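You operate a simulated robot arm through the tools that you are given. There is no shell and no other tool. Be economical: measure what you need, move in short steps, check, and stop when the job is done.

The job below is to be done with a simulated two-armed robot. You get a single attempt, and the scene is never put back.

## Task
Pick up the green bottle with one hand, pass it to the other hand and put it in the inside of the low carton. Set down upright: green bottle.

Only the result counts: the job must be done as asked and must still hold three seconds after the hand-in. Knocking over, shifting, dropping, spilling or breaking anything else fails it.

## Robot
Two 7-joint arms with two-finger parallel grippers on one trunk, on a base that drives. Base frame: it is fixed to the floor where the robot stands at the start and does not move with it; the origin is under the middle of the robot, x ahead of it, y to its left, z up. Readings come in m, rad, newtons and seconds.
The left shoulder is at the start at [0.11, 0.17, 1.511], the right one opposite. With the tool pointing down near the work surface each hand reaches from about 0.68 to 0.76 m from the robot's upright axis, wherever it stands, measured 20 degrees to its own side. Places, roughly: inside of the low carton [0.4, 1.3, 0.6]. Payload 1.57 kg a hand.
The TCP of each hand is the grasp point between the finger pads, 0.03 m short of the fingertips. In the tool frame z runs along the fingers and y along their closing line. Largest opening 0.08 m; finger width 0.017, thickness 0.012; the body of the gripper, 0.04 by 0.082 m, starts 0.08 m behind the TCP.
Orientation is that of the tool frame in the base frame, as [roll, pitch, yaw] about the fixed x, y, z axes, in that order (R = Rz(yaw) Ry(pitch) Rx(roll)). With the fingers straight down and closing along the base's y, the tool's x points along the base's -x, its y along +y and its z along -z.

## Interface
- The arms move only by the tool drive_tool. It takes "left_moves", "right_moves" or both (then of equal length, played together; a hand with none holds still); each is a list of rows, each an object (a shift or turn left out is 0, a gripper value left out holds the last) with "dr": the turn, a rotation vector about the tool's x, y, z in units of 60 degrees (1.0 is 60 degrees), a list of three; "dp": the shift along the tool's x, y, z in units of 400 mm (1.0 is 400 mm), a list of three; "claw": the gripper command, from -1 (fully open) to 1 (shut), values between in proportion. In form: [{"dr": [wx, wy, wz], "dp": [dx, dy, dz], "claw": claw}, ...]. A call has 1 to 20 rows; each row is the pose to reach, as a shift and turn from the pose commanded when the call began, along the tool's axes at that moment. A call with a number of a shift or a turn outside -1 to 1 is refused whole. Rows are played at 5 a second. More than 0.05 m and 0.15 rad between two rows, or a gripper value outside its range, and nothing of the call is played. Where a pose cannot be reached the arm comes as near as it can. A force on the tool above 40 N (or 10 N above the force at the start of the call, whichever is more), or a blocked arm, ends the call early, and 0.2 s more pass. Each finger travels about 0.072 m/s and halts on what it meets, pressing with about 23 N; the grip force reading is that of the motor and also rises with nothing between the fingers. The clock runs only during rows and for 0.2 s after the last one: add rows that repeat a pose to give the fingers time. It gives the time, the measured TCP pose, the force on the tool (base axes), the opening and the grip force at its end, in the units of the frame above (readings bear some noise), with the torque about the TCP (base axes, N m) and any sound that the robot's microphone picked up.
- Cameras (640 x 400 px; columns grow to the right, rows downward): "scene" is now at [0.1206, 0.0508, 1.6771]; the picture's right is [0.79, -0.62, 0.00], its down [-0.54, -0.69, -0.47] and it looks along [0.29, 0.37, -0.88] (base axes); focal length 295 px, centre (320, 200). "left" rides on the left gripper at [0.072, 0.007, -0.122] in its tool frame; the picture's right is [-0.09, 1.00, 0.00], its down [-0.84, -0.08, -0.54] and it looks along [-0.54, -0.05, 0.84] (tool axes); focal length 238 px, centre (320, 200). "right" rides on the right gripper at [0.072, -0.007, -0.122] in its tool frame; the picture's right is [0.09, 1.00, 0.00], its down [-0.84, 0.08, -0.54] and it looks along [-0.54, 0.05, 0.84] (tool axes); focal length 238 px, centre (320, 200). There is no depth. A picture from a camera that has moved, and an enlarged one, comes with that camera's place and axes in the base frame and with its lens.
- capture(camera): a new picture of that camera. It takes no simulated time.
- raise_lower(by): slides the trunk up (or, below 0, down) by that many m; the arms and the scene camera ride with it, the base frame stays. It gives what a move gives, with no picture.
- drive_base(legs): drives the robot by 1 to 6 legs, each [ahead, left, turn to the left] in m, m and rad, along the robot's own axes; the way and the turn of a leg run together, so that a leg with both is an arc; at most 1.5 m and 3.142 rad a leg. The arms and the cameras ride along, it lands a little off, and it stops where it bumps. It gives what a move gives.
- pan_tilt(pan, tilt): turns the head with the scene camera to pan (to the left, within 1.501 rad either way) and tilt (down, from -0.506 to 1.204), counted from straight ahead of the robot. It gives what a move gives.
- close_up(camera, box): a new picture of the part [left, top, right, bottom] of that camera's present view, enlarged. It takes no simulated time.
- job_done(): hands the job in; it is judged then, once.

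Work in short steps. Places have to be worked out from the pictures, the camera data and where the tool is seen: move nearer, look again, correct. Check each grasp and each placing, and mend what went wrong. You have 120 turns and 100 pictures in all, those below and enlarged ones among them. Open the grippers and draw the arms clear of the work before you hand the job in, unless the task says otherwise; then end with one line.

The tools are called after "Call:" by a JSON object that holds its "fn" and its "kwargs". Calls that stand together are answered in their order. drive_tool: Moves the arms, as the interface text tells. Its arguments: {"type":"object","properties":{"left_moves":{"type":"array","items":{"type":"object","properties":{"dr":{"type":"array","items":{"type":"number"}},"dp":{"type":"array","items":{"type":"number"}},"claw":{"type":"number"}}}},"right_moves":{"type":"array","items":{"type":"object","properties":{"dr":{"type":"array","items":{"type":"number"}},"dp":{"type":"array","items":{"type":"number"}},"claw":{"type":"number"}}}}},"required":[]} The other tools are called the same way: raise_lower (by) slides the trunk up or down; drive_base (legs) drives the base; pan_tilt (pan, tilt) turns the head that bears the scene camera; capture (camera) takes a picture; close_up (camera, box) takes an enlarged picture of a part of a camera's view; job_done () hands the job in.

At the start:

```text
time: 0.0
left_tcp_pos: [0.3528, 0.4344, 1.0002]
left_tcp_rot: [3.142, 0.0, -3.14]
left_ft_force: [0.1, 0.0, -0.4]
left_wrist_torque: [-0.03, 0.0, 0.01]
left_grip_width: 0.0797
left_finger_force: 0.0
right_tcp_pos: [0.4293, 0.0645, 0.9998]
right_tcp_rot: [3.14, 0.0, 3.14]
right_ft_force: [-1.0, -0.2, -0.2]
right_wrist_torque: [-0.01, 0.04, 0.01]
right_grip_width: 0.08
right_finger_force: 0.1
trunk travel left (down, up): [-0.825, 0.065]
robot x, y, heading: [0.0004, -0.0017, -0.003]
head pan, tilt: [0.906, 1.077]
```

scene: 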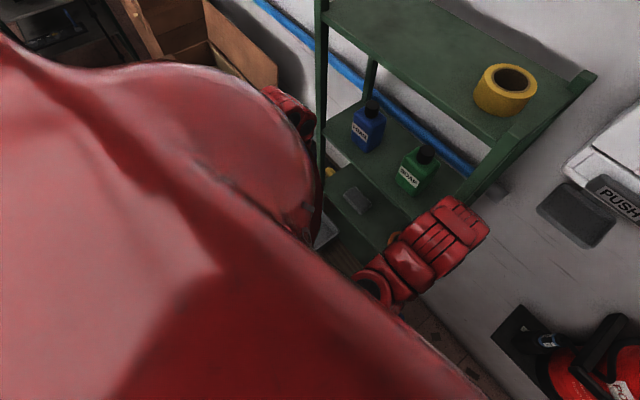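
right: 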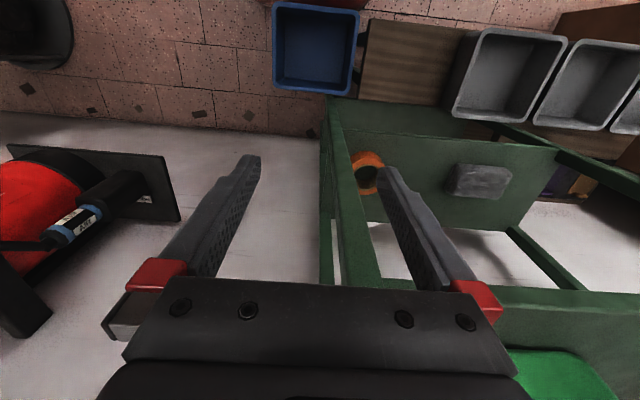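
left: 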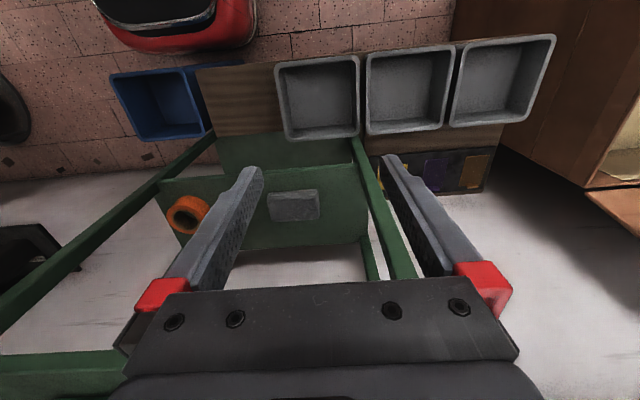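

The head view is partly blocked by the robot's own shoulder, so I pan to see the shelf ahead and the carton on the left.

Call:
{"fn": "pan_tilt", "kwargs": {"pan": 0.35, "tilt": 0.8}}

Call:
{"fn": "capture", "kwargs": {"camera": "scene"}}

Call:
{"fn": "pan_tilt", "kwargs": {"pan": 1.25, "tilt": 0.6}}

Call:
{"fn": "capture", "kwargs": {"camera": "scene"}}

```text
time: 1.0
left_tcp_pos: [0.3531, 0.4343, 0.9993]
left_tcp_rot: [3.14, -0.001, 3.141]
left_ft_force: [0.2, -0.7, 0.0]
left_wrist_torque: [0.02, 0.03, 0.03]
left_grip_width: 0.0803
left_finger_force: 0.0
right_tcp_pos: [0.4299, 0.0658, 0.9997]
right_tcp_rot: [-3.141, 0.0, -3.141]
right_ft_force: [-0.1, 0.6, 0.1]
right_wrist_torque: [0.01, 0.01, 0.02]
right_grip_width: 0.0802
right_finger_force: 0.1
trunk travel left (down, up): [-0.825, 0.065]
robot x, y, heading: [0.0004, 0.0005, 0.003]
head pan, tilt: [0.351, 0.799]
```

```text
96 pictures are left
camera scene: at [0.1564, 0.0278, 1.6973], right [0.34, -0.94, 0.0], down [-0.67, -0.25, -0.7], along [0.65, 0.24, -0.72], focal length 295 px, centre (320, 200)
```

scene: 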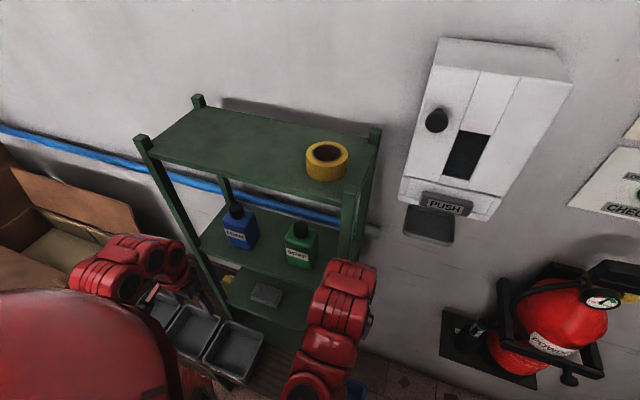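

```text
time: 2.2
left_tcp_pos: [0.3541, 0.4346, 1.0002]
left_tcp_rot: [-3.141, -0.001, 3.14]
left_ft_force: [-0.1, 0.5, 0.6]
left_wrist_torque: [-0.02, 0.01, 0.0]
left_grip_width: 0.0797
left_finger_force: 0.0
right_tcp_pos: [0.4306, 0.066, 1.0003]
right_tcp_rot: [-3.141, 0.0, -3.141]
right_ft_force: [0.2, -1.5, 0.0]
right_wrist_torque: [0.01, -0.01, 0.03]
right_grip_width: 0.0802
right_finger_force: 0.0
trunk travel left (down, up): [-0.825, 0.065]
robot x, y, heading: [-0.0033, -0.0028, 0.0]
head pan, tilt: [1.25, 0.6]
```

```text
95 pictures are left
camera scene: at [0.1087, 0.0838, 1.7142], right [0.95, -0.32, 0.0], down [-0.18, -0.54, -0.82], along [0.26, 0.78, -0.57], focal length 295 px, centre (320, 200)
```

scene: 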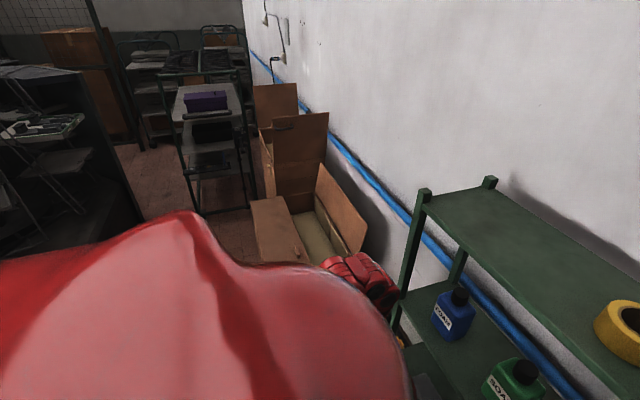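

The bottle stands on a middle shelf, beneath the top board, close in front of the robot. I back off straight for a full view to triangulate it.

Call:
{"fn": "drive_base", "kwargs": {"legs": [[-0.4, 0, 0]]}}

Call:
{"fn": "pan_tilt", "kwargs": {"pan": 0.3, "tilt": 0.6}}

Call:
{"fn": "capture", "kwargs": {"camera": "scene"}}

Call:
{"fn": "capture", "kwargs": {"camera": "right"}}

Call:
{"fn": "capture", "kwargs": {"camera": "left"}}

```text
time: 4.7
left_tcp_pos: [-0.0515, 0.4355, 0.9991]
left_tcp_rot: [-3.141, 0.0, -3.133]
left_ft_force: [0.8, 1.0, -0.1]
left_wrist_torque: [-0.01, -0.02, 0.03]
left_grip_width: 0.08
left_finger_force: 0.0
right_tcp_pos: [0.0257, 0.067, 0.9997]
right_tcp_rot: [3.14, -0.001, -3.136]
right_ft_force: [0.5, -0.5, 0.1]
right_wrist_torque: [0.01, -0.04, 0.04]
right_grip_width: 0.08
right_finger_force: 0.1
trunk travel left (down, up): [-0.825, 0.065]
robot x, y, heading: [-0.4046, -0.0038, 0.007]
head pan, tilt: [1.25, 0.6]
```

```text
time: 5.9
left_tcp_pos: [-0.0538, 0.4358, 0.9986]
left_tcp_rot: [3.141, 0.001, -3.134]
left_ft_force: [-0.7, -0.2, 0.0]
left_wrist_torque: [0.01, -0.01, 0.02]
left_grip_width: 0.08
left_finger_force: 0.1
right_tcp_pos: [0.0265, 0.0675, 1.0004]
right_tcp_rot: [3.141, 0.001, -3.134]
right_ft_force: [0.3, -0.3, -0.1]
right_wrist_torque: [0.01, -0.01, 0.0]
right_grip_width: 0.0801
right_finger_force: 0.0
trunk travel left (down, up): [-0.825, 0.065]
robot x, y, heading: [-0.4016, -0.001, 0.005]
head pan, tilt: [0.3, 0.6]
```

```text
94 pictures are left
camera scene: at [-0.2389, 0.0259, 1.7143], right [0.3, -0.95, 0.0], down [-0.54, -0.17, -0.83], along [0.79, 0.25, -0.56], focal length 295 px, centre (320, 200)
```

scene: 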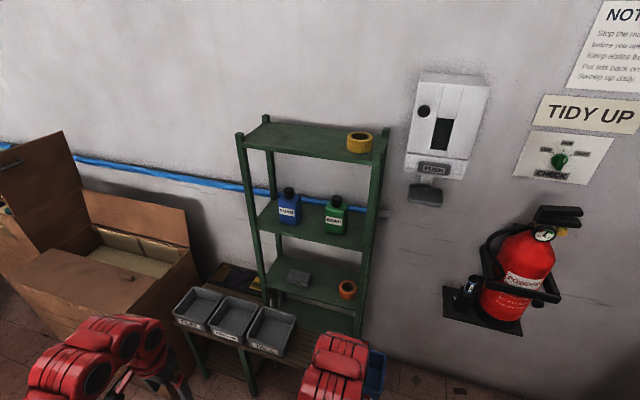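

```text
93 pictures are left
camera right: at [-0.0471, 0.0598, 1.1216], right [-0.1, 1.0, 0.0], down [0.84, 0.08, 0.54], along [0.54, 0.05, -0.84], focal length 238 px, centre (320, 200)
```

right: 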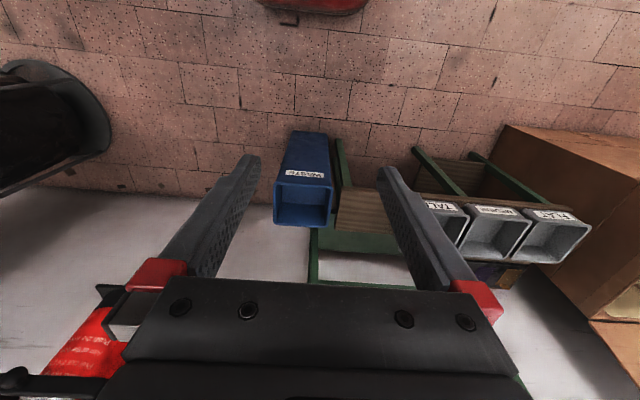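

```text
92 pictures are left
camera left: at [-0.1248, 0.4416, 1.1219], right [0.08, 1.0, 0.0], down [0.84, -0.07, 0.54], along [0.54, -0.05, -0.84], focal length 238 px, centre (320, 200)
```

left: 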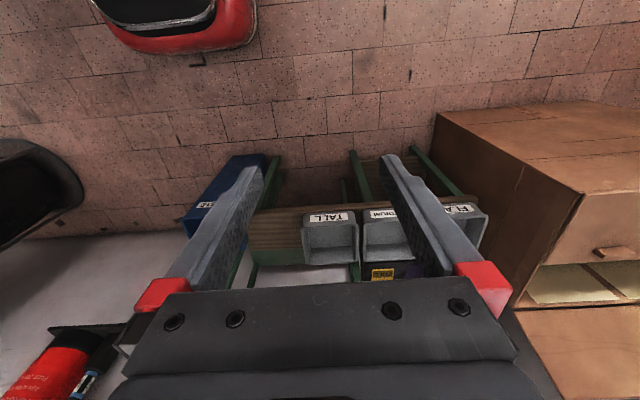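

Triangulating: bottle centre about [0.52, 0.21, 1.12]. I take enlarged views for shelf and carton details.

Call:
{"fn": "close_up", "kwargs": {"camera": "scene", "box": [230, 100, 400, 206]}}

Call:
{"fn": "close_up", "kwargs": {"camera": "scene", "box": [230, 180, 400, 286]}}

Call:
{"fn": "close_up", "kwargs": {"camera": "scene", "box": [0, 130, 240, 280]}}

```text
3.76 times, centred on (315, 153) of scene
camera zoom: at [-0.2389, 0.0259, 1.7143], right [0.3, -0.95, 0.0], down [-0.54, -0.17, -0.83], along [0.79, 0.25, -0.56], focal length 1111 px, centre (339, 377)
```

zoom: 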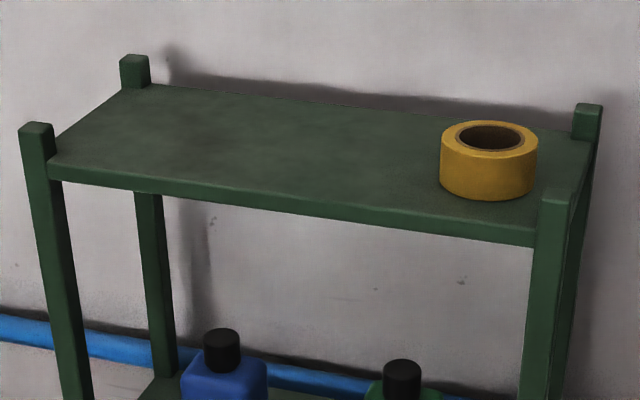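

```text
3.76 times, centred on (315, 233) of scene
camera zoom: at [-0.2389, 0.0259, 1.7143], right [0.3, -0.95, 0.0], down [-0.54, -0.17, -0.83], along [0.79, 0.25, -0.56], focal length 1111 px, centre (339, 76)
```

zoom: 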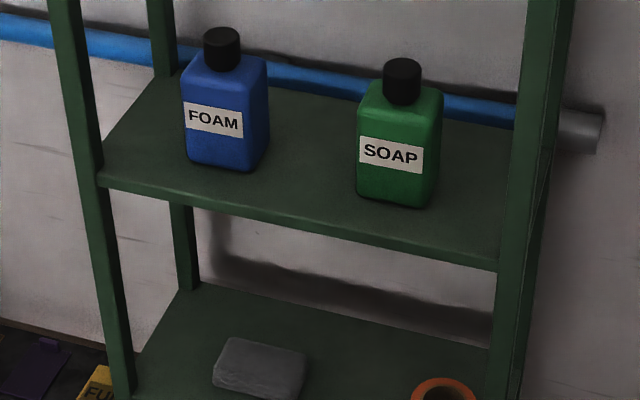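

```text
2.67 times, centred on (120, 205) of scene
camera zoom: at [-0.2389, 0.0259, 1.7143], right [0.3, -0.95, 0.0], down [-0.54, -0.17, -0.83], along [0.79, 0.25, -0.56], focal length 787 px, centre (853, 187)
```

zoom: 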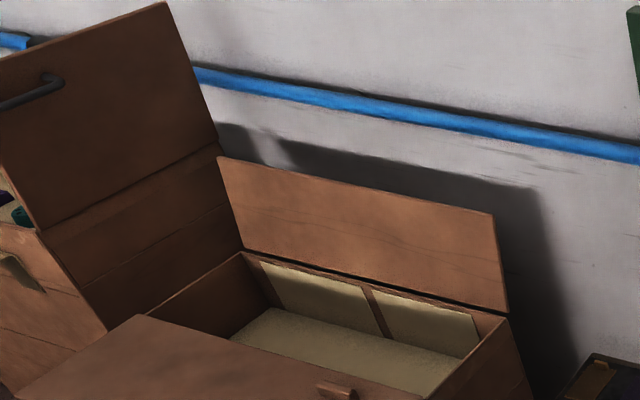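

Shelf estimates: board top z≈1.06, front edge x≈0.455, right post y≈0.09, top board z≈1.37; blue bottle at y≈0.38. The right hand will take the green bottle from the front with horizontal fingers; I turn that hand level here, clear of the shelf.

Call:
{"fn": "drive_tool", "kwargs": {"right_moves": [{"dr": [0, -0.125, 0], "dp": [-0.05, 0, -0.02], "claw": -1}, {"dr": [0, -0.25, 0], "dp": [-0.1, 0, -0.04]}, {"dr": [0, -0.375, 0], "dp": [-0.15, 0, -0.06]}, {"dr": [0, -0.5, 0], "dp": [-0.2, 0, -0.09]}, {"dr": [0, -0.625, 0], "dp": [-0.25, 0, -0.12]}, {"dr": [0, -0.75, 0], "dp": [-0.3, 0, -0.15]}]}}

```text
time: 7.3
left_tcp_pos: [-0.0534, 0.4354, 0.9999]
left_tcp_rot: [3.141, 0.0, -3.134]
left_ft_force: [0.1, -0.8, 0.8]
left_wrist_torque: [-0.02, -0.03, 0.02]
left_grip_width: 0.0796
left_finger_force: 0.1
right_tcp_pos: [0.1453, 0.067, 1.0601]
right_tcp_rot: [-3.141, 0.786, -3.132]
right_ft_force: [0.6, 0.3, -0.1]
right_wrist_torque: [0.02, 0.02, 0.02]
right_grip_width: 0.0802
right_finger_force: 0.0
trunk travel left (down, up): [-0.825, 0.065]
robot x, y, heading: [-0.4045, 0.0016, 0.01]
head pan, tilt: [0.3, 0.6]
```

Halfway turned as expected. I finish the turn to level, moving a little forward and up.

Call:
{"fn": "drive_tool", "kwargs": {"right_moves": [{"dr": [0, -0.125, 0], "dp": [-0.035, 0, 0]}, {"dr": [0, -0.25, 0], "dp": [-0.07, 0, 0]}, {"dr": [0, -0.375, 0], "dp": [-0.105, 0, 0]}, {"dr": [0, -0.5, 0], "dp": [-0.14, 0, 0]}, {"dr": [0, -0.625, 0], "dp": [-0.175, 0, 0]}, {"dr": [0, -0.75, 0], "dp": [-0.21, 0, 0]}]}}

Call:
{"fn": "capture", "kwargs": {"camera": "right"}}

Call:
{"fn": "capture", "kwargs": {"camera": "scene"}}

```text
time: 8.7
left_tcp_pos: [-0.0523, 0.4353, 0.9992]
left_tcp_rot: [3.142, -0.001, -3.134]
left_ft_force: [0.7, 0.1, 1.4]
left_wrist_torque: [0.01, 0.0, 0.02]
left_grip_width: 0.0804
left_finger_force: 0.1
right_tcp_pos: [0.2074, 0.0676, 1.1197]
right_tcp_rot: [-0.241, 1.569, -0.232]
right_ft_force: [0.5, -0.5, -0.5]
right_wrist_torque: [-0.03, 0.01, 0.02]
right_grip_width: 0.0799
right_finger_force: 0.2
trunk travel left (down, up): [-0.825, 0.065]
robot x, y, heading: [-0.4041, -0.0043, 0.005]
head pan, tilt: [0.3, 0.6]
```

```text
88 pictures are left
camera right: at [0.0836, 0.0601, 1.0465], right [-0.01, 1.0, -0.09], down [-0.54, 0.07, 0.84], along [0.84, 0.06, 0.54], focal length 238 px, centre (320, 200)
```

right: 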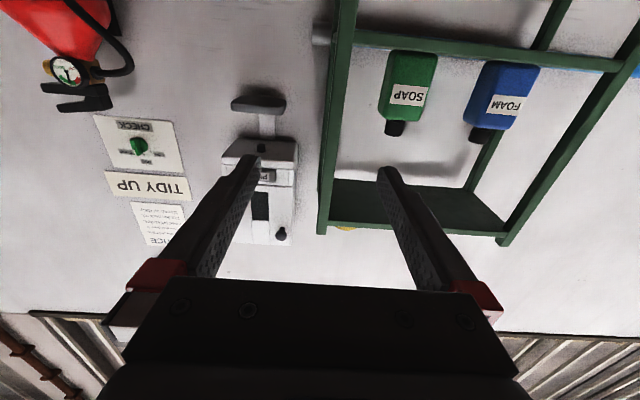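

```text
87 pictures are left
camera scene: at [-0.2379, 0.0254, 1.7141], right [0.3, -0.95, 0.0], down [-0.54, -0.17, -0.82], along [0.79, 0.25, -0.57], focal length 295 px, centre (320, 200)
```

scene: 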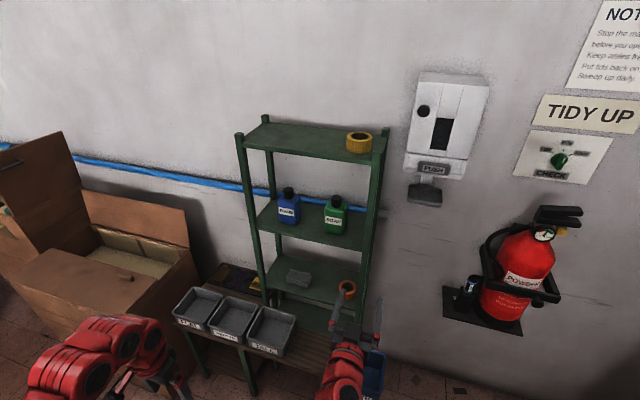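

The right-hand camera sees the bottle well. I enlarge it to fix its lateral place and width.

Call:
{"fn": "close_up", "kwargs": {"camera": "right", "box": [350, 30, 510, 130]}}

```text
4.00 times, centred on (430, 80) of right
camera zoom: at [0.0836, 0.0601, 1.0465], right [-0.01, 1.0, -0.09], down [-0.54, 0.07, 0.84], along [0.84, 0.06, 0.54], focal length 953 px, centre (-120, 680)
```

zoom: 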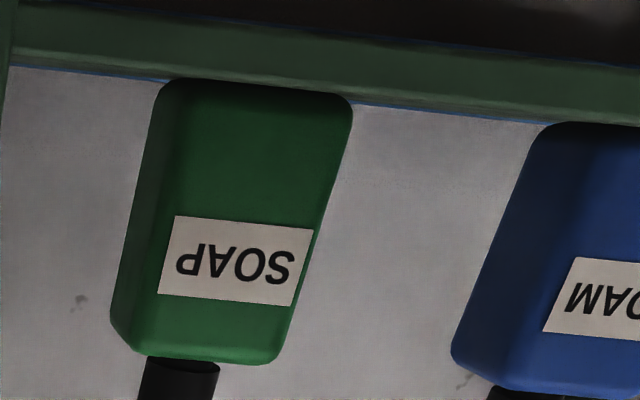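

Bottle: front face x≈0.515, centre ≈[0.54, 0.218], body z≈1.05–1.165, cap to ≈1.195, width ≈0.065. I shift the base left to line the right hand up with it.

Call:
{"fn": "drive_base", "kwargs": {"legs": [[0, 0.15, 0]]}}

Call:
{"fn": "capture", "kwargs": {"camera": "right"}}

```text
time: 10.1
left_tcp_pos: [-0.0566, 0.5863, 0.9993]
left_tcp_rot: [3.14, -0.001, -3.132]
left_ft_force: [0.2, -0.1, 0.2]
left_wrist_torque: [-0.02, -0.04, 0.0]
left_grip_width: 0.08
left_finger_force: 0.0
right_tcp_pos: [0.2036, 0.2194, 1.1189]
right_tcp_rot: [-1.639, 1.57, -1.632]
right_ft_force: [0.8, -0.3, 0.1]
right_wrist_torque: [-0.01, -0.02, 0.0]
right_grip_width: 0.0801
right_finger_force: 0.0
trunk travel left (down, up): [-0.825, 0.065]
robot x, y, heading: [-0.4062, 0.148, 0.009]
head pan, tilt: [0.3, 0.6]
```

```text
85 pictures are left
camera right: at [0.0811, 0.2116, 1.0468], right [-0.01, 1.0, -0.09], down [-0.54, 0.07, 0.84], along [0.84, 0.06, 0.54], focal length 238 px, centre (320, 200)
```

right: 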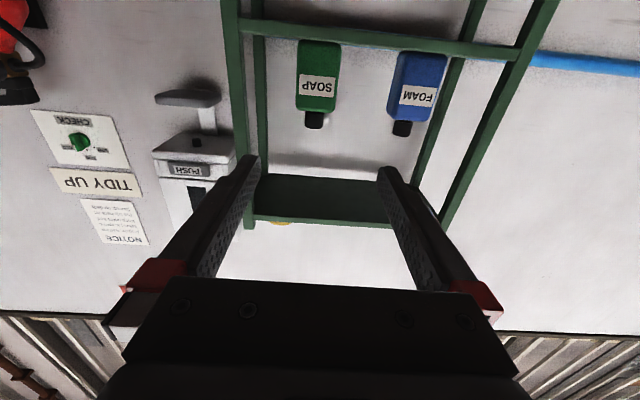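

Label now appears almost on the hand's centre line (y≈0.219). I enlarge to check the bottle's yaw.

Call:
{"fn": "close_up", "kwargs": {"camera": "right", "box": [260, 30, 420, 130]}}

```text
4.00 times, centred on (340, 80) of right
camera zoom: at [0.0811, 0.2116, 1.0468], right [-0.01, 1.0, -0.09], down [-0.54, 0.07, 0.84], along [0.84, 0.06, 0.54], focal length 953 px, centre (240, 680)
```

zoom: 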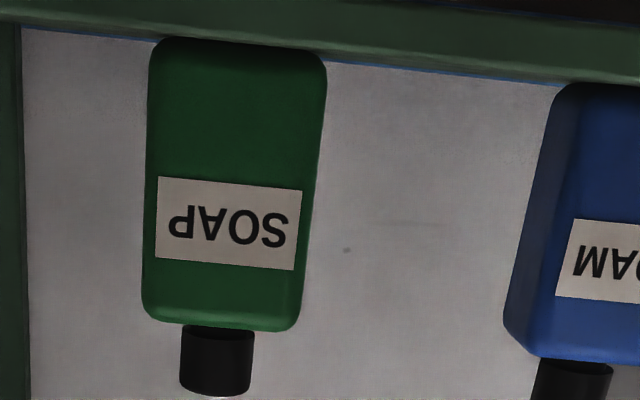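

No visible yaw; width ≈0.069, centre y≈0.217. I drive ahead so the fingertips stop just short of the shelf front, then look.

Call:
{"fn": "drive_base", "kwargs": {"legs": [[0.2, 0, 0]]}}

Call:
{"fn": "capture", "kwargs": {"camera": "right"}}

Call:
{"fn": "capture", "kwargs": {"camera": "scene"}}

```text
time: 11.7
left_tcp_pos: [0.1419, 0.588, 1.0011]
left_tcp_rot: [3.14, 0.0, -3.133]
left_ft_force: [-0.8, -1.0, 0.8]
left_wrist_torque: [0.01, -0.02, 0.0]
left_grip_width: 0.08
left_finger_force: 0.0
right_tcp_pos: [0.401, 0.2224, 1.1187]
right_tcp_rot: [0.251, 1.571, 0.259]
right_ft_force: [-0.4, 1.2, 1.0]
right_wrist_torque: [0.01, 0.0, 0.02]
right_grip_width: 0.0797
right_finger_force: 0.1
trunk travel left (down, up): [-0.825, 0.065]
robot x, y, heading: [-0.2061, 0.1503, 0.008]
head pan, tilt: [0.3, 0.6]
```

```text
83 pictures are left
camera right: at [0.2784, 0.2136, 1.0469], right [-0.01, 1.0, -0.09], down [-0.54, 0.07, 0.84], along [0.84, 0.06, 0.54], focal length 238 px, centre (320, 200)
```

right: 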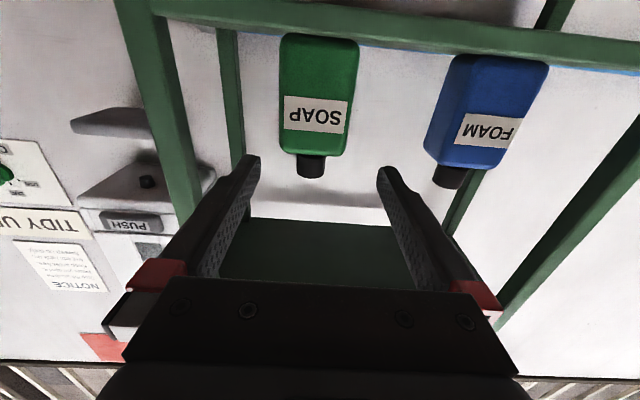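

```text
82 pictures are left
camera scene: at [-0.0432, 0.1781, 1.7143], right [0.3, -0.95, 0.0], down [-0.54, -0.17, -0.83], along [0.79, 0.25, -0.56], focal length 295 px, centre (320, 200)
```

scene: 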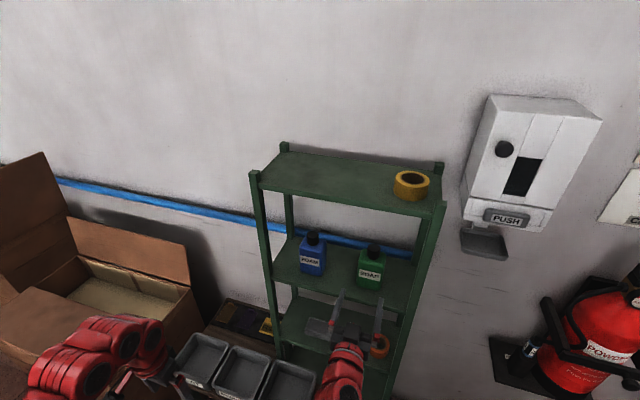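

Bottle refined: front face x=0.515, centre y=0.218, label z=1.10. I lower the hand to z≈1.10, centre it and advance partway with open fingers.

Call:
{"fn": "drive_tool", "kwargs": {"right_moves": [{"dp": [0.0475, -0.0125, 0], "claw": -1}, {"dp": [0.0475, -0.0135, 0.06]}, {"dp": [0.0475, -0.014, 0.12]}, {"dp": [0.0475, -0.014, 0.17]}]}}

Call:
{"fn": "capture", "kwargs": {"camera": "right"}}

```text
time: 12.7
left_tcp_pos: [0.1421, 0.5876, 0.9992]
left_tcp_rot: [3.14, -0.001, -3.132]
left_ft_force: [-0.6, -0.4, -0.8]
left_wrist_torque: [-0.01, -0.04, 0.04]
left_grip_width: 0.0796
left_finger_force: 0.1
right_tcp_pos: [0.4711, 0.2148, 1.1001]
right_tcp_rot: [3.017, 1.569, 3.025]
right_ft_force: [0.2, 0.5, -0.2]
right_wrist_torque: [-0.03, 0.01, 0.02]
right_grip_width: 0.08
right_finger_force: 0.1
trunk travel left (down, up): [-0.825, 0.065]
robot x, y, heading: [-0.2097, 0.1476, 0.009]
head pan, tilt: [0.3, 0.6]
```

```text
81 pictures are left
camera right: at [0.3485, 0.2072, 1.0275], right [-0.01, 1.0, -0.09], down [-0.54, 0.07, 0.84], along [0.84, 0.06, 0.54], focal length 238 px, centre (320, 200)
```

right: 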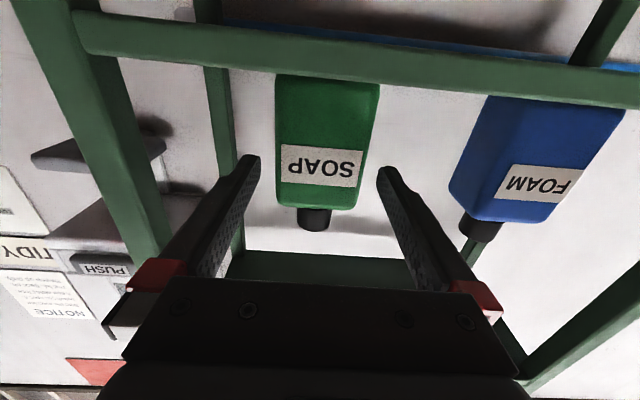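

Bottle is centred within about 3 mm. I correct that and advance the remaining 65 mm around it.

Call:
{"fn": "drive_tool", "kwargs": {"right_moves": [{"dp": [0, 0.007, 0]}, {"dp": [0, 0.007, 0.04]}, {"dp": [0, 0.0065, 0.08]}, {"dp": [0, 0.0065, 0.12]}, {"dp": [0, 0.006, 0.1625]}, {"dp": [0, 0.006, 0.1625]}]}}

Call:
{"fn": "capture", "kwargs": {"camera": "right"}}

Call:
{"fn": "capture", "kwargs": {"camera": "scene"}}

```text
time: 14.1
left_tcp_pos: [0.1414, 0.5888, 0.9993]
left_tcp_rot: [-3.14, 0.001, -3.132]
left_ft_force: [0.2, 0.5, 0.4]
left_wrist_torque: [-0.01, -0.02, 0.03]
left_grip_width: 0.08
left_finger_force: 0.1
right_tcp_pos: [0.5358, 0.2202, 1.1007]
right_tcp_rot: [1.014, 1.57, 1.024]
right_ft_force: [0.2, 0.8, 0.6]
right_wrist_torque: [0.01, -0.01, -0.01]
right_grip_width: 0.08
right_finger_force: 0.1
trunk travel left (down, up): [-0.825, 0.065]
robot x, y, heading: [-0.2096, 0.1487, 0.007]
head pan, tilt: [0.3, 0.6]
```

```text
80 pictures are left
camera right: at [0.4117, 0.2116, 1.0281], right [-0.01, 1.0, -0.09], down [-0.54, 0.07, 0.84], along [0.84, 0.06, 0.54], focal length 238 px, centre (320, 200)
```

right: 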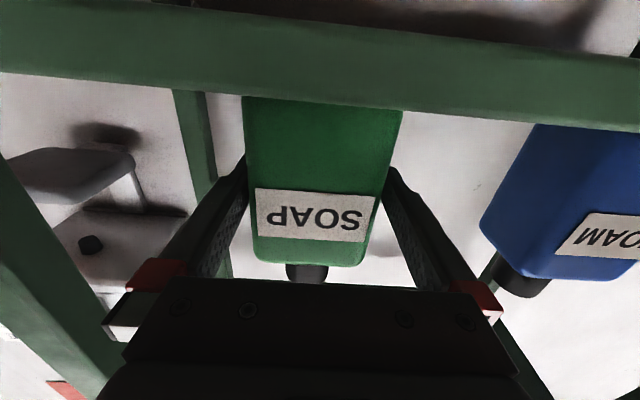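

```text
79 pictures are left
camera scene: at [-0.0431, 0.1783, 1.7143], right [0.3, -0.95, 0.0], down [-0.54, -0.17, -0.83], along [0.79, 0.25, -0.56], focal length 295 px, centre (320, 200)
```

scene: 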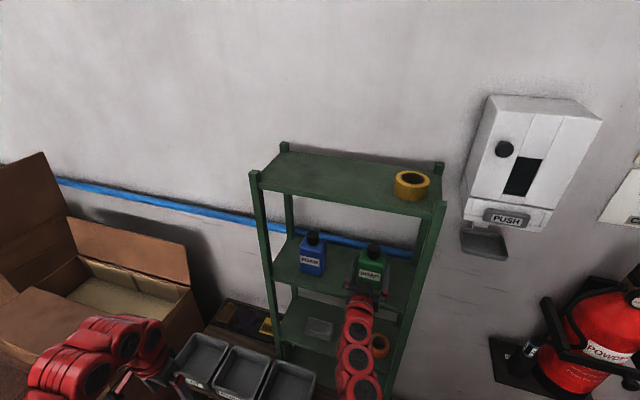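

Both fingers flank the bottle body. Closing the right gripper and giving it time.

Call:
{"fn": "drive_tool", "kwargs": {"right_moves": [{"claw": 1}, {"claw": 1}, {"claw": 1}, {"claw": 1}, {"claw": 1}]}}

```text
time: 15.3
left_tcp_pos: [0.1422, 0.5886, 0.9993]
left_tcp_rot: [-3.141, -0.002, -3.131]
left_ft_force: [0.2, 0.4, 0.6]
left_wrist_torque: [0.05, 0.01, 0.01]
left_grip_width: 0.0798
left_finger_force: 0.0
right_tcp_pos: [0.5346, 0.2195, 1.1003]
right_tcp_rot: [0.327, 1.569, 0.337]
right_ft_force: [1.1, -0.3, 2.8]
right_wrist_torque: [0.08, -0.08, -0.01]
right_grip_width: 0.07
right_finger_force: 23.5
trunk travel left (down, up): [-0.825, 0.065]
robot x, y, heading: [-0.2038, 0.15, 0.009]
head pan, tilt: [0.3, 0.6]
```

Grip holds at 0.070 m width with 23.5 N. I lift 40 mm (tool −x is up), well below the top board.

Call:
{"fn": "drive_tool", "kwargs": {"right_moves": [{"dp": [-0.02, 0, 0]}, {"dp": [-0.045, 0, 0]}, {"dp": [-0.07, 0, 0]}, {"dp": [-0.1, 0, 0]}]}}

Call:
{"fn": "capture", "kwargs": {"camera": "scene"}}

```text
time: 16.3
left_tcp_pos: [0.1428, 0.5881, 1.0005]
left_tcp_rot: [3.141, -0.001, -3.132]
left_ft_force: [0.0, 0.5, -0.6]
left_wrist_torque: [-0.03, 0.0, 0.03]
left_grip_width: 0.0795
left_finger_force: 0.1
right_tcp_pos: [0.5353, 0.2185, 1.138]
right_tcp_rot: [-2.9, 1.569, -2.893]
right_ft_force: [-0.3, 0.1, -4.2]
right_wrist_torque: [-0.01, 0.0, -0.02]
right_grip_width: 0.07
right_finger_force: 23.5
trunk travel left (down, up): [-0.825, 0.065]
robot x, y, heading: [-0.2077, 0.1543, 0.009]
head pan, tilt: [0.3, 0.6]
```

```text
78 pictures are left
camera scene: at [-0.0421, 0.1785, 1.7142], right [0.3, -0.95, 0.0], down [-0.54, -0.17, -0.82], along [0.79, 0.25, -0.57], focal length 295 px, centre (320, 200)
```

scene: 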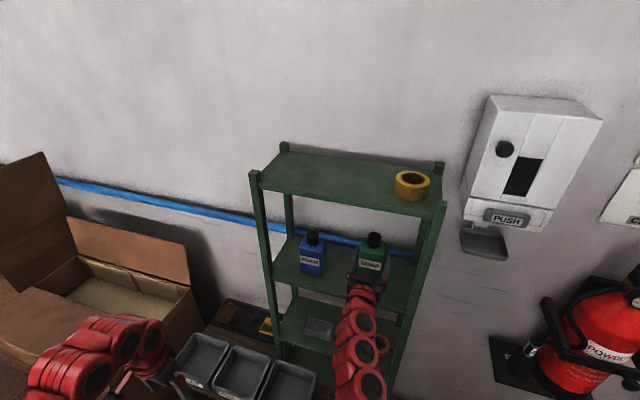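

Bottle lifted (≈4 N), upright. Now straight back out of the shelf to open space.

Call:
{"fn": "drive_base", "kwargs": {"legs": [[-0.45, 0, 0]]}}

Call:
{"fn": "capture", "kwargs": {"camera": "scene"}}

Call:
{"fn": "capture", "kwargs": {"camera": "left"}}

Call:
{"fn": "capture", "kwargs": {"camera": "right"}}

```text
time: 19.0
left_tcp_pos: [-0.3144, 0.5846, 0.9996]
left_tcp_rot: [-3.141, -0.001, -3.133]
left_ft_force: [-0.1, -0.4, 0.1]
left_wrist_torque: [0.0, 0.04, 0.01]
left_grip_width: 0.0798
left_finger_force: 0.2
right_tcp_pos: [0.0777, 0.2153, 1.1396]
right_tcp_rot: [-2.974, 1.569, -2.965]
right_ft_force: [0.7, 0.1, -3.5]
right_wrist_torque: [-0.02, 0.04, -0.04]
right_grip_width: 0.0698
right_finger_force: 22.7
trunk travel left (down, up): [-0.825, 0.065]
robot x, y, heading: [-0.6635, 0.1467, 0.012]
head pan, tilt: [0.3, 0.6]
```

```text
77 pictures are left
camera scene: at [-0.4987, 0.1741, 1.7141], right [0.31, -0.95, 0.0], down [-0.54, -0.17, -0.82], along [0.79, 0.25, -0.57], focal length 295 px, centre (320, 200)
```

scene: 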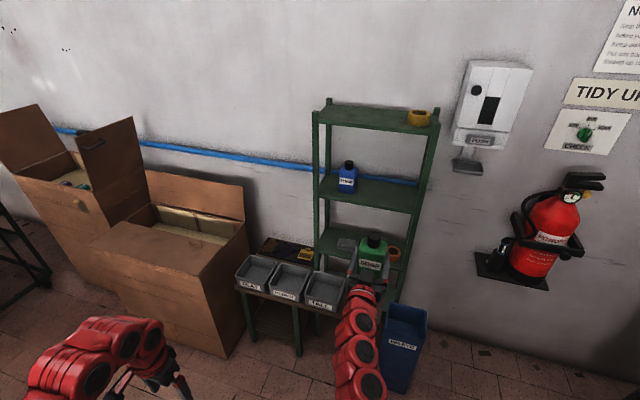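

```text
76 pictures are left
camera left: at [-0.3866, 0.5902, 1.1216], right [0.08, 1.0, 0.0], down [0.84, -0.07, 0.54], along [0.54, -0.04, -0.84], focal length 238 px, centre (320, 200)
```

left: 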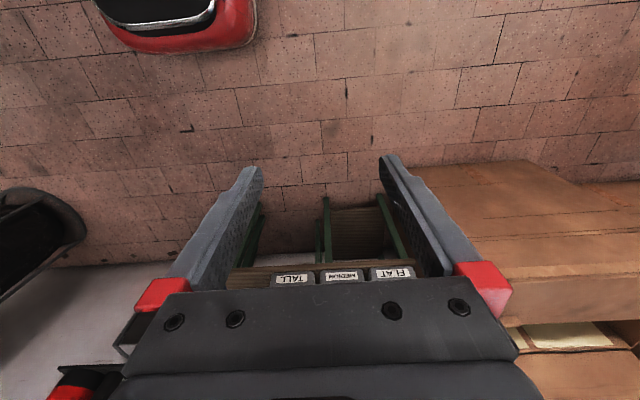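

```text
75 pictures are left
camera right: at [-0.0446, 0.2075, 1.0672], right [-0.01, 1.0, -0.09], down [-0.54, 0.07, 0.84], along [0.84, 0.06, 0.54], focal length 238 px, centre (320, 200)
```

right: 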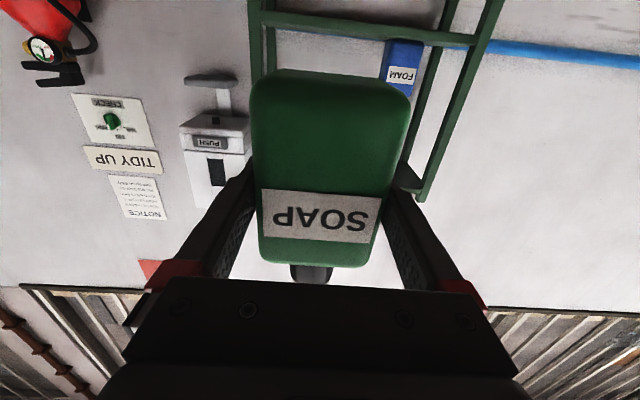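

Bottle is held firmly and square. I bring it nearer and lower for the hand-over: back 0.15, down 0.08, left 0.04.

Call:
{"fn": "drive_tool", "kwargs": {"right_moves": [{"dp": [0.04, 0.02, -0.075]}, {"dp": [0.08, 0.04, -0.15]}, {"dp": [0.12, 0.06, -0.225]}, {"dp": [0.16, 0.08, -0.3]}, {"dp": [0.2, 0.1, -0.375]}, {"dp": [0.2, 0.1, -0.375]}]}}

Call:
{"fn": "pan_tilt", "kwargs": {"pan": 0.3, "tilt": 0.95}}

Call:
{"fn": "capture", "kwargs": {"camera": "scene"}}

```text
time: 20.4
left_tcp_pos: [-0.3148, 0.5847, 0.999]
left_tcp_rot: [3.141, -0.002, -3.132]
left_ft_force: [0.8, 0.7, -0.9]
left_wrist_torque: [0.04, 0.0, 0.0]
left_grip_width: 0.0799
left_finger_force: 0.1
right_tcp_pos: [-0.0697, 0.2555, 1.0597]
right_tcp_rot: [-2.536, 1.57, -2.525]
right_ft_force: [0.3, 0.3, -3.5]
right_wrist_torque: [0.03, 0.0, 0.01]
right_grip_width: 0.0699
right_finger_force: 23.1
trunk travel left (down, up): [-0.825, 0.065]
robot x, y, heading: [-0.6688, 0.145, 0.01]
head pan, tilt: [0.3, 0.6]
```

```text
time: 21.3
left_tcp_pos: [-0.3157, 0.5838, 1.0001]
left_tcp_rot: [-3.141, -0.001, -3.132]
left_ft_force: [0.3, -0.2, -0.1]
left_wrist_torque: [-0.01, 0.04, -0.02]
left_grip_width: 0.0801
left_finger_force: 0.1
right_tcp_pos: [-0.0703, 0.2553, 1.0606]
right_tcp_rot: [0.516, 1.571, 0.528]
right_ft_force: [-0.2, 0.1, -3.6]
right_wrist_torque: [0.0, 0.03, -0.04]
right_grip_width: 0.0699
right_finger_force: 22.9
trunk travel left (down, up): [-0.825, 0.065]
robot x, y, heading: [-0.66, 0.1476, 0.01]
head pan, tilt: [0.3, 0.949]
```

```text
74 pictures are left
camera scene: at [-0.5144, 0.1693, 1.6858], right [0.31, -0.95, 0.0], down [-0.77, -0.25, -0.58], along [0.55, 0.18, -0.81], focal length 295 px, centre (320, 200)
```

scene: 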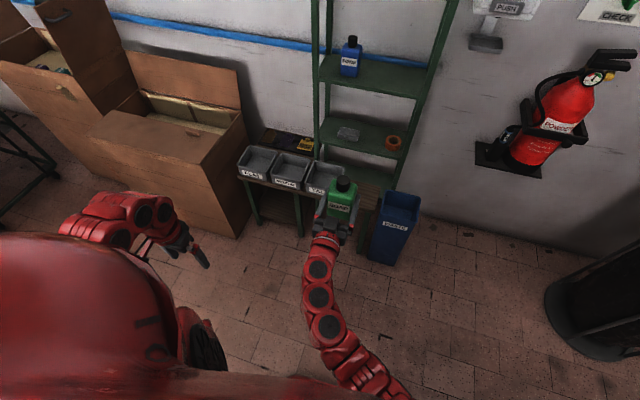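

I enlarge the bottle to locate its cap and depth relative to the right fingers.

Call:
{"fn": "close_up", "kwargs": {"camera": "scene", "box": [294, 165, 390, 225]}}

```text
6.67 times, centred on (342, 195) of scene
camera zoom: at [-0.5144, 0.1693, 1.6858], right [0.31, -0.95, 0.0], down [-0.77, -0.25, -0.58], along [0.55, 0.18, -0.81], focal length 1967 px, centre (173, 233)
```

zoom: 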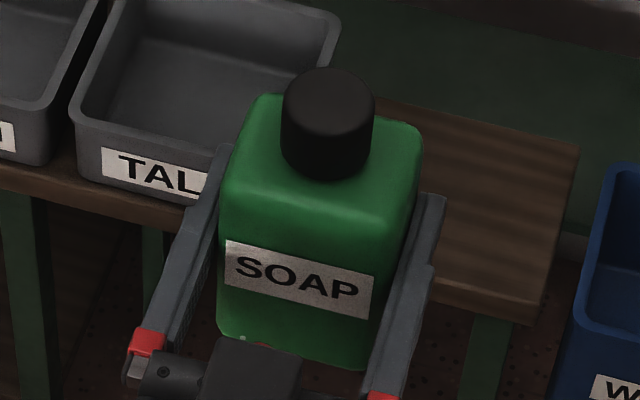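

Bottle axis ≈ right TCP xy, depth ≈0.045, body top ≈0.05 above the right TCP. Before choosing the left grip orientation I check the carton opening.

Call:
{"fn": "pan_tilt", "kwargs": {"pan": 0.8, "tilt": 0.6}}

Call:
{"fn": "capture", "kwargs": {"camera": "scene"}}

```text
time: 22.2
left_tcp_pos: [-0.3156, 0.585, 1.0]
left_tcp_rot: [3.141, -0.002, -3.131]
left_ft_force: [-0.1, -0.1, -0.7]
left_wrist_torque: [-0.02, 0.01, -0.01]
left_grip_width: 0.08
left_finger_force: 0.0
right_tcp_pos: [-0.0713, 0.254, 1.0598]
right_tcp_rot: [-2.609, 1.569, -2.599]
right_ft_force: [0.8, -0.7, -3.9]
right_wrist_torque: [0.01, 0.04, 0.0]
right_grip_width: 0.0699
right_finger_force: 23.2
trunk travel left (down, up): [-0.825, 0.065]
robot x, y, heading: [-0.6636, 0.1475, 0.009]
head pan, tilt: [0.799, 0.6]
```

```text
72 pictures are left
camera scene: at [-0.5225, 0.211, 1.7141], right [0.72, -0.69, 0.0], down [-0.39, -0.41, -0.82], along [0.57, 0.6, -0.57], focal length 295 px, centre (320, 200)
```

scene: 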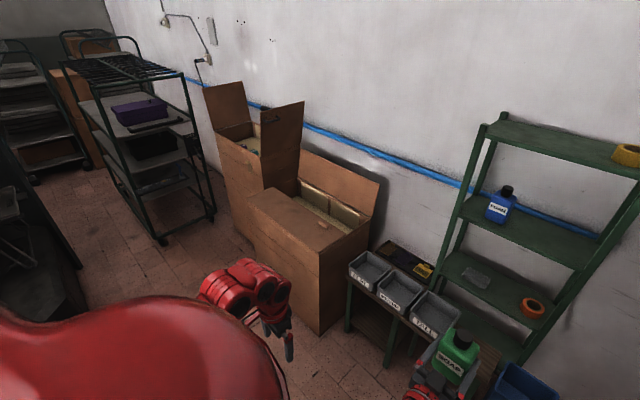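

Call:
{"fn": "close_up", "kwargs": {"camera": "scene", "box": [200, 80, 400, 205]}}

Call:
{"fn": "close_up", "kwargs": {"camera": "scene", "box": [230, 170, 390, 270]}}

```text
3.20 times, centred on (300, 142) of scene
camera zoom: at [-0.5225, 0.211, 1.7141], right [0.72, -0.69, 0.0], down [-0.39, -0.41, -0.82], along [0.57, 0.6, -0.57], focal length 944 px, centre (384, 384)
```

zoom: 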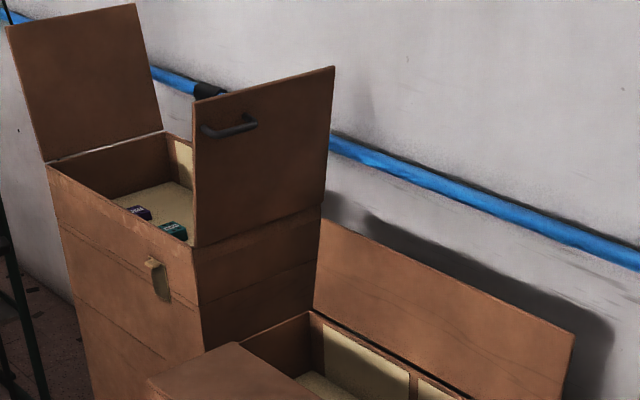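

```text
4.00 times, centred on (310, 220) of scene
camera zoom: at [-0.5225, 0.211, 1.7141], right [0.72, -0.69, 0.0], down [-0.39, -0.41, -0.82], along [0.57, 0.6, -0.57], focal length 1180 px, centre (360, 120)
```

zoom: 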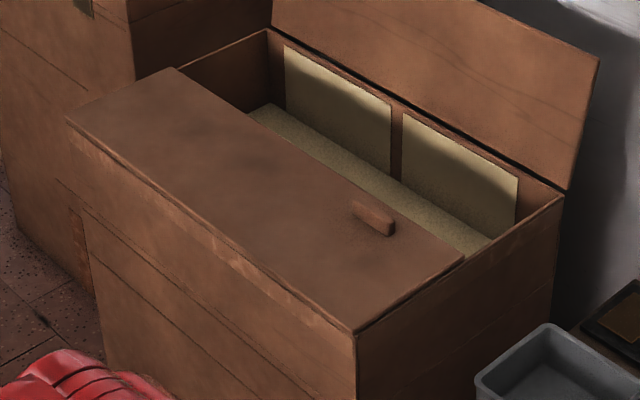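

Low carton: x≈0.19–0.59, y≈0.97–1.61, rim z≈0.68, floor ≈0.55; front lid shut to x≈0.395, so the opening is x≈0.40–0.57. The left hand, pointing down and closing along y, suits it. I raise the left hand ahead first.

Call:
{"fn": "drive_tool", "kwargs": {"left_moves": [{"dp": [-0.0757, 0, -0.078], "claw": -1}, {"dp": [-0.1514, 0, -0.156]}, {"dp": [-0.227, 0, -0.234]}, {"dp": [-0.3028, 0, -0.312]}, {"dp": [-0.3785, 0, -0.39]}, {"dp": [-0.454, 0, -0.468]}, {"dp": [-0.53, 0, -0.546]}, {"dp": [-0.6055, 0, -0.624]}, {"dp": [-0.6055, 0, -0.624]}]}}

Call:
{"fn": "pan_tilt", "kwargs": {"pan": 0.4, "tilt": 0.8}}

Call:
{"fn": "capture", "kwargs": {"camera": "scene"}}

```text
time: 24.2
left_tcp_pos: [-0.2011, 0.5644, 1.0118]
left_tcp_rot: [-3.141, 0.006, -3.129]
left_ft_force: [-0.1, 0.2, -0.5]
left_wrist_torque: [-0.01, 0.0, 0.02]
left_grip_width: 0.0799
left_finger_force: 0.1
left hand out of reach, approached as far as the arm can: row 1, 2, 3, 4, 5, 6, 7, 8, 9
right_tcp_pos: [-0.0703, 0.254, 1.0608]
right_tcp_rot: [-2.686, 1.571, -2.676]
right_ft_force: [-0.4, 0.4, -3.9]
right_wrist_torque: [0.0, -0.01, 0.02]
right_grip_width: 0.0699
right_finger_force: 23.1
trunk travel left (down, up): [-0.825, 0.065]
robot x, y, heading: [-0.663, 0.1451, 0.011]
head pan, tilt: [0.799, 0.6]
```

```text
time: 25.1
left_tcp_pos: [-0.2025, 0.5651, 1.0117]
left_tcp_rot: [-3.141, 0.004, -3.132]
left_ft_force: [-0.9, 0.3, 0.1]
left_wrist_torque: [-0.02, 0.01, 0.01]
left_grip_width: 0.0801
left_finger_force: 0.0
right_tcp_pos: [-0.0712, 0.255, 1.0605]
right_tcp_rot: [0.304, 1.57, 0.314]
right_ft_force: [-0.6, -0.3, -3.0]
right_wrist_torque: [0.01, 0.05, 0.01]
right_grip_width: 0.0697
right_finger_force: 22.7
trunk travel left (down, up): [-0.825, 0.065]
robot x, y, heading: [-0.6629, 0.1475, 0.011]
head pan, tilt: [0.4, 0.799]
```

```text
69 pictures are left
camera scene: at [-0.5094, 0.1793, 1.6973], right [0.4, -0.92, 0.0], down [-0.66, -0.29, -0.7], along [0.64, 0.28, -0.72], focal length 295 px, centre (320, 200)
```

scene: 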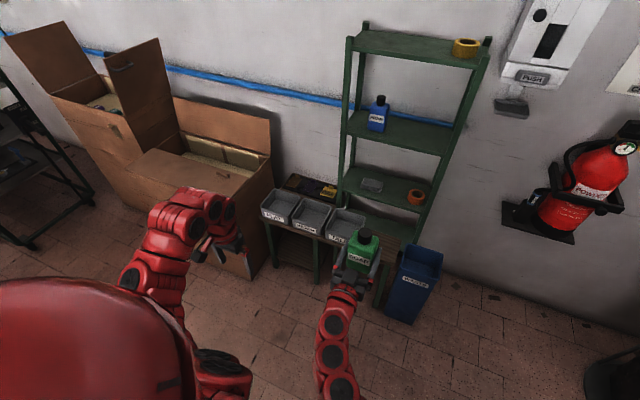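

Pointing down, the left arm cannot go higher than z≈1.0. I lower the bottle with the right hand instead (about 0.28 down), keeping it level.

Call:
{"fn": "drive_tool", "kwargs": {"right_moves": [{"dp": [0.1, 0, 0]}, {"dp": [0.2, 0, 0]}, {"dp": [0.3, 0, 0]}, {"dp": [0.4, 0, 0]}, {"dp": [0.5, 0, 0]}, {"dp": [0.6, 0, 0]}, {"dp": [0.7, 0, 0]}, {"dp": [0.7, 0, 0]}]}}

Call:
{"fn": "capture", "kwargs": {"camera": "scene"}}

```text
time: 26.9
left_tcp_pos: [-0.2004, 0.5643, 1.0127]
left_tcp_rot: [3.141, 0.004, -3.131]
left_ft_force: [0.3, -0.2, -1.0]
left_wrist_torque: [-0.03, 0.03, -0.01]
left_grip_width: 0.08
left_finger_force: 0.0
right_tcp_pos: [-0.0842, 0.243, 0.8755]
right_tcp_rot: [1.984, 1.571, 1.995]
right_ft_force: [0.2, -1.0, -4.0]
right_wrist_torque: [0.01, 0.03, 0.01]
right_grip_width: 0.0697
right_finger_force: 23.0
right hand out of reach, approached as far as the arm can: row 5, 6, 7, 8
trunk travel left (down, up): [-0.825, 0.065]
robot x, y, heading: [-0.6666, 0.1471, 0.011]
head pan, tilt: [0.4, 0.799]
```

```text
68 pictures are left
camera scene: at [-0.5086, 0.1777, 1.6972], right [0.4, -0.92, 0.0], down [-0.66, -0.29, -0.7], along [0.64, 0.28, -0.72], focal length 295 px, centre (320, 200)
```

scene: 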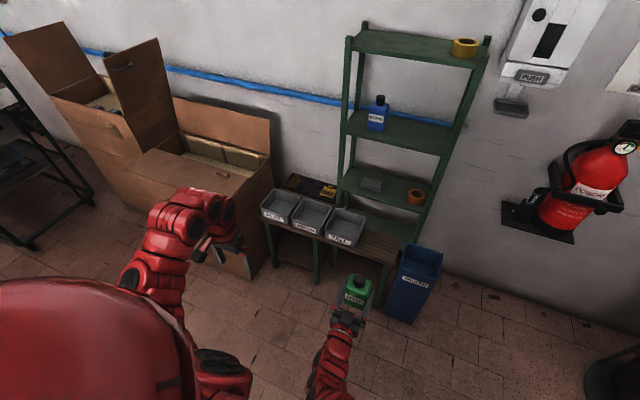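

The right hand bottoms out near z≈0.88 pointing forward. A more natural hand-over is with the right hand pointing left across the body, nearer in; I turn it left about the vertical (tool −x), first 45°, drawing back slightly.

Call:
{"fn": "drive_tool", "kwargs": {"right_moves": [{"dr": [-0.125, 0, 0], "dp": [0, -0.03, -0.02]}, {"dr": [-0.25, 0, 0], "dp": [0, -0.05, -0.04]}, {"dr": [-0.375, 0, 0], "dp": [0, -0.07, -0.06]}, {"dr": [-0.5, 0, 0], "dp": [0, -0.09, -0.08]}, {"dr": [-0.625, 0, 0], "dp": [0, -0.1, -0.1]}, {"dr": [-0.75, 0, 0], "dp": [0, -0.1, -0.12]}, {"dr": [-0.75, 0, 0], "dp": [0, -0.1, -0.12]}]}}

Call:
{"fn": "capture", "kwargs": {"camera": "scene"}}

```text
time: 28.5
left_tcp_pos: [-0.2013, 0.563, 1.0121]
left_tcp_rot: [-3.14, 0.004, -3.133]
left_ft_force: [-0.2, -0.9, 0.3]
left_wrist_torque: [0.01, 0.02, 0.0]
left_grip_width: 0.0802
left_finger_force: 0.1
right_tcp_pos: [-0.1332, 0.2061, 0.8746]
right_tcp_rot: [1.852, 1.57, 2.651]
right_ft_force: [0.5, -0.5, -4.6]
right_wrist_torque: [-0.01, 0.01, 0.01]
right_grip_width: 0.0698
right_finger_force: 23.3
right hand out of reach, approached as far as the arm can: row 2, 3
trunk travel left (down, up): [-0.825, 0.065]
robot x, y, heading: [-0.6669, 0.148, 0.011]
head pan, tilt: [0.4, 0.799]
```

```text
67 pictures are left
camera scene: at [-0.5078, 0.1775, 1.6971], right [0.4, -0.92, 0.0], down [-0.66, -0.29, -0.7], along [0.64, 0.28, -0.72], focal length 295 px, centre (320, 200)
```

scene: 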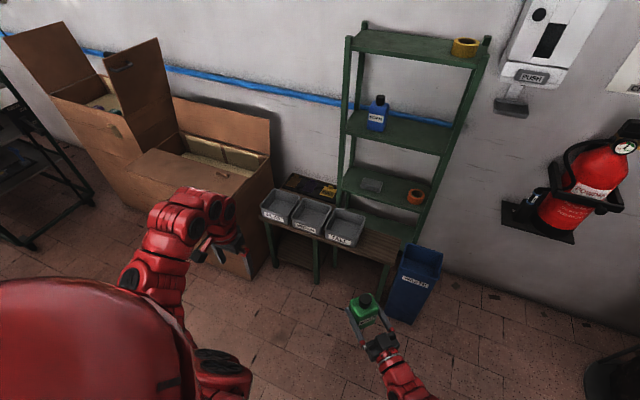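

Turned to 46° and the bottle is fine. I turn the remaining 44° while drawing the bottle in to about (−0.20, 0.216).

Call:
{"fn": "drive_tool", "kwargs": {"right_moves": [{"dr": [-0.125, 0, 0], "dp": [0, 0.024, -0.017]}, {"dr": [-0.25, 0, 0], "dp": [0, 0.048, -0.035]}, {"dr": [-0.375, 0, 0], "dp": [0, 0.072, -0.052]}, {"dr": [-0.5, 0, 0], "dp": [0, 0.096, -0.07]}, {"dr": [-0.625, 0, 0], "dp": [0, 0.12, -0.087]}, {"dr": [-0.74, 0, 0], "dp": [0, 0.143, -0.104]}, {"dr": [-0.74, 0, 0], "dp": [0, 0.143, -0.104]}]}}

Call:
{"fn": "capture", "kwargs": {"camera": "scene"}}

```text
time: 30.1
left_tcp_pos: [-0.2024, 0.5639, 1.0119]
left_tcp_rot: [3.141, 0.006, -3.13]
left_ft_force: [-0.3, 0.0, -0.7]
left_wrist_torque: [0.03, 0.0, -0.03]
left_grip_width: 0.0802
left_finger_force: 0.0
right_tcp_pos: [-0.2945, 0.2204, 0.9467]
right_tcp_rot: [-2.36, 1.565, -0.791]
right_ft_force: [-0.3, 0.1, -3.3]
right_wrist_torque: [-0.02, -0.02, -0.02]
right_grip_width: 0.07
right_finger_force: 23.1
right hand out of reach, approached as far as the arm can: row 2, 3, 4, 5, 6, 7
trunk travel left (down, up): [-0.825, 0.065]
robot x, y, heading: [-0.6632, 0.1477, 0.014]
head pan, tilt: [0.4, 0.799]
```

```text
66 pictures are left
camera scene: at [-0.5094, 0.1789, 1.6973], right [0.4, -0.92, 0.0], down [-0.66, -0.29, -0.7], along [0.64, 0.28, -0.72], focal length 295 px, centre (320, 200)
```

scene: 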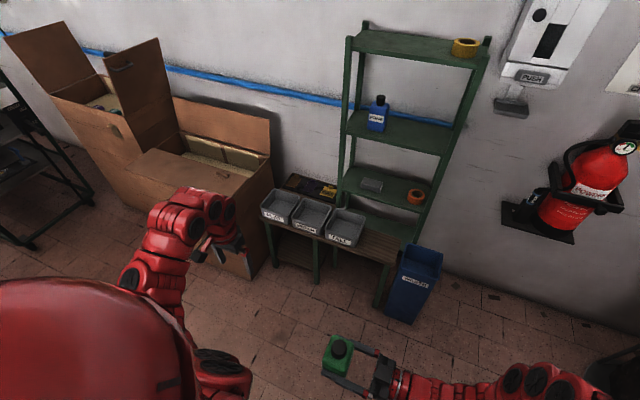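

The right hand now points left with the bottle upright at (−0.295, 0.220, 0.947). I move it ahead and down to where the left hand can reach over it.

Call:
{"fn": "drive_tool", "kwargs": {"right_moves": [{"dp": [0.05, -0.04, 0]}, {"dp": [0.1, -0.08, 0]}, {"dp": [0.15, -0.12, 0]}, {"dp": [0.2, -0.16, 0]}, {"dp": [0.24, -0.2, 0]}, {"dp": [0.24, -0.2, 0]}]}}

```text
time: 31.5
left_tcp_pos: [-0.2028, 0.5627, 1.013]
left_tcp_rot: [-3.141, 0.004, -3.132]
left_ft_force: [-0.1, 0.3, -0.6]
left_wrist_torque: [0.0, 0.02, 0.0]
left_grip_width: 0.08
left_finger_force: 0.1
right_tcp_pos: [-0.3006, 0.2207, 0.9385]
right_tcp_rot: [-2.408, 1.567, -0.845]
right_ft_force: [-0.6, -0.8, -4.2]
right_wrist_torque: [-0.02, 0.0, 0.03]
right_grip_width: 0.0701
right_finger_force: 22.9
right hand out of reach, approached as far as the arm can: row 1, 2, 3, 4, 5, 6
trunk travel left (down, up): [-0.825, 0.065]
robot x, y, heading: [-0.6631, 0.1475, 0.015]
head pan, tilt: [0.4, 0.799]
```

That direction is joint-limited. The 45° heading reached lower and farther out, so I return the right hand there; the left hand will mirror it (heading −45°) and straddle the bottle sideways from the left.

Call:
{"fn": "drive_tool", "kwargs": {"right_moves": [{"dr": [0.125, 0, 0], "dp": [0.027, -0.07, -0.006]}, {"dr": [0.25, 0, 0], "dp": [0.054, -0.14, -0.012]}, {"dr": [0.375, 0, 0], "dp": [0.08, -0.21, -0.018]}, {"dr": [0.5, 0, 0], "dp": [0.107, -0.28, -0.025]}, {"dr": [0.625, 0, 0], "dp": [0.134, -0.35, -0.031]}, {"dr": [0.75, 0, 0], "dp": [0.16, -0.4175, -0.0375]}, {"dr": [0.75, 0, 0], "dp": [0.16, -0.4175, -0.0375]}]}}

```text
time: 33.1
left_tcp_pos: [-0.2026, 0.5625, 1.0121]
left_tcp_rot: [3.14, 0.004, -3.131]
left_ft_force: [-0.4, -0.3, 0.5]
left_wrist_torque: [-0.01, 0.03, -0.03]
left_grip_width: 0.0801
left_finger_force: 0.1
right_tcp_pos: [-0.1304, 0.2079, 0.8761]
right_tcp_rot: [2.324, 1.569, 3.108]
right_ft_force: [0.0, 0.6, -3.6]
right_wrist_torque: [-0.02, -0.03, 0.01]
right_grip_width: 0.0703
right_finger_force: 23.0
trunk travel left (down, up): [-0.825, 0.065]
robot x, y, heading: [-0.6657, 0.1473, 0.007]
head pan, tilt: [0.4, 0.799]
```

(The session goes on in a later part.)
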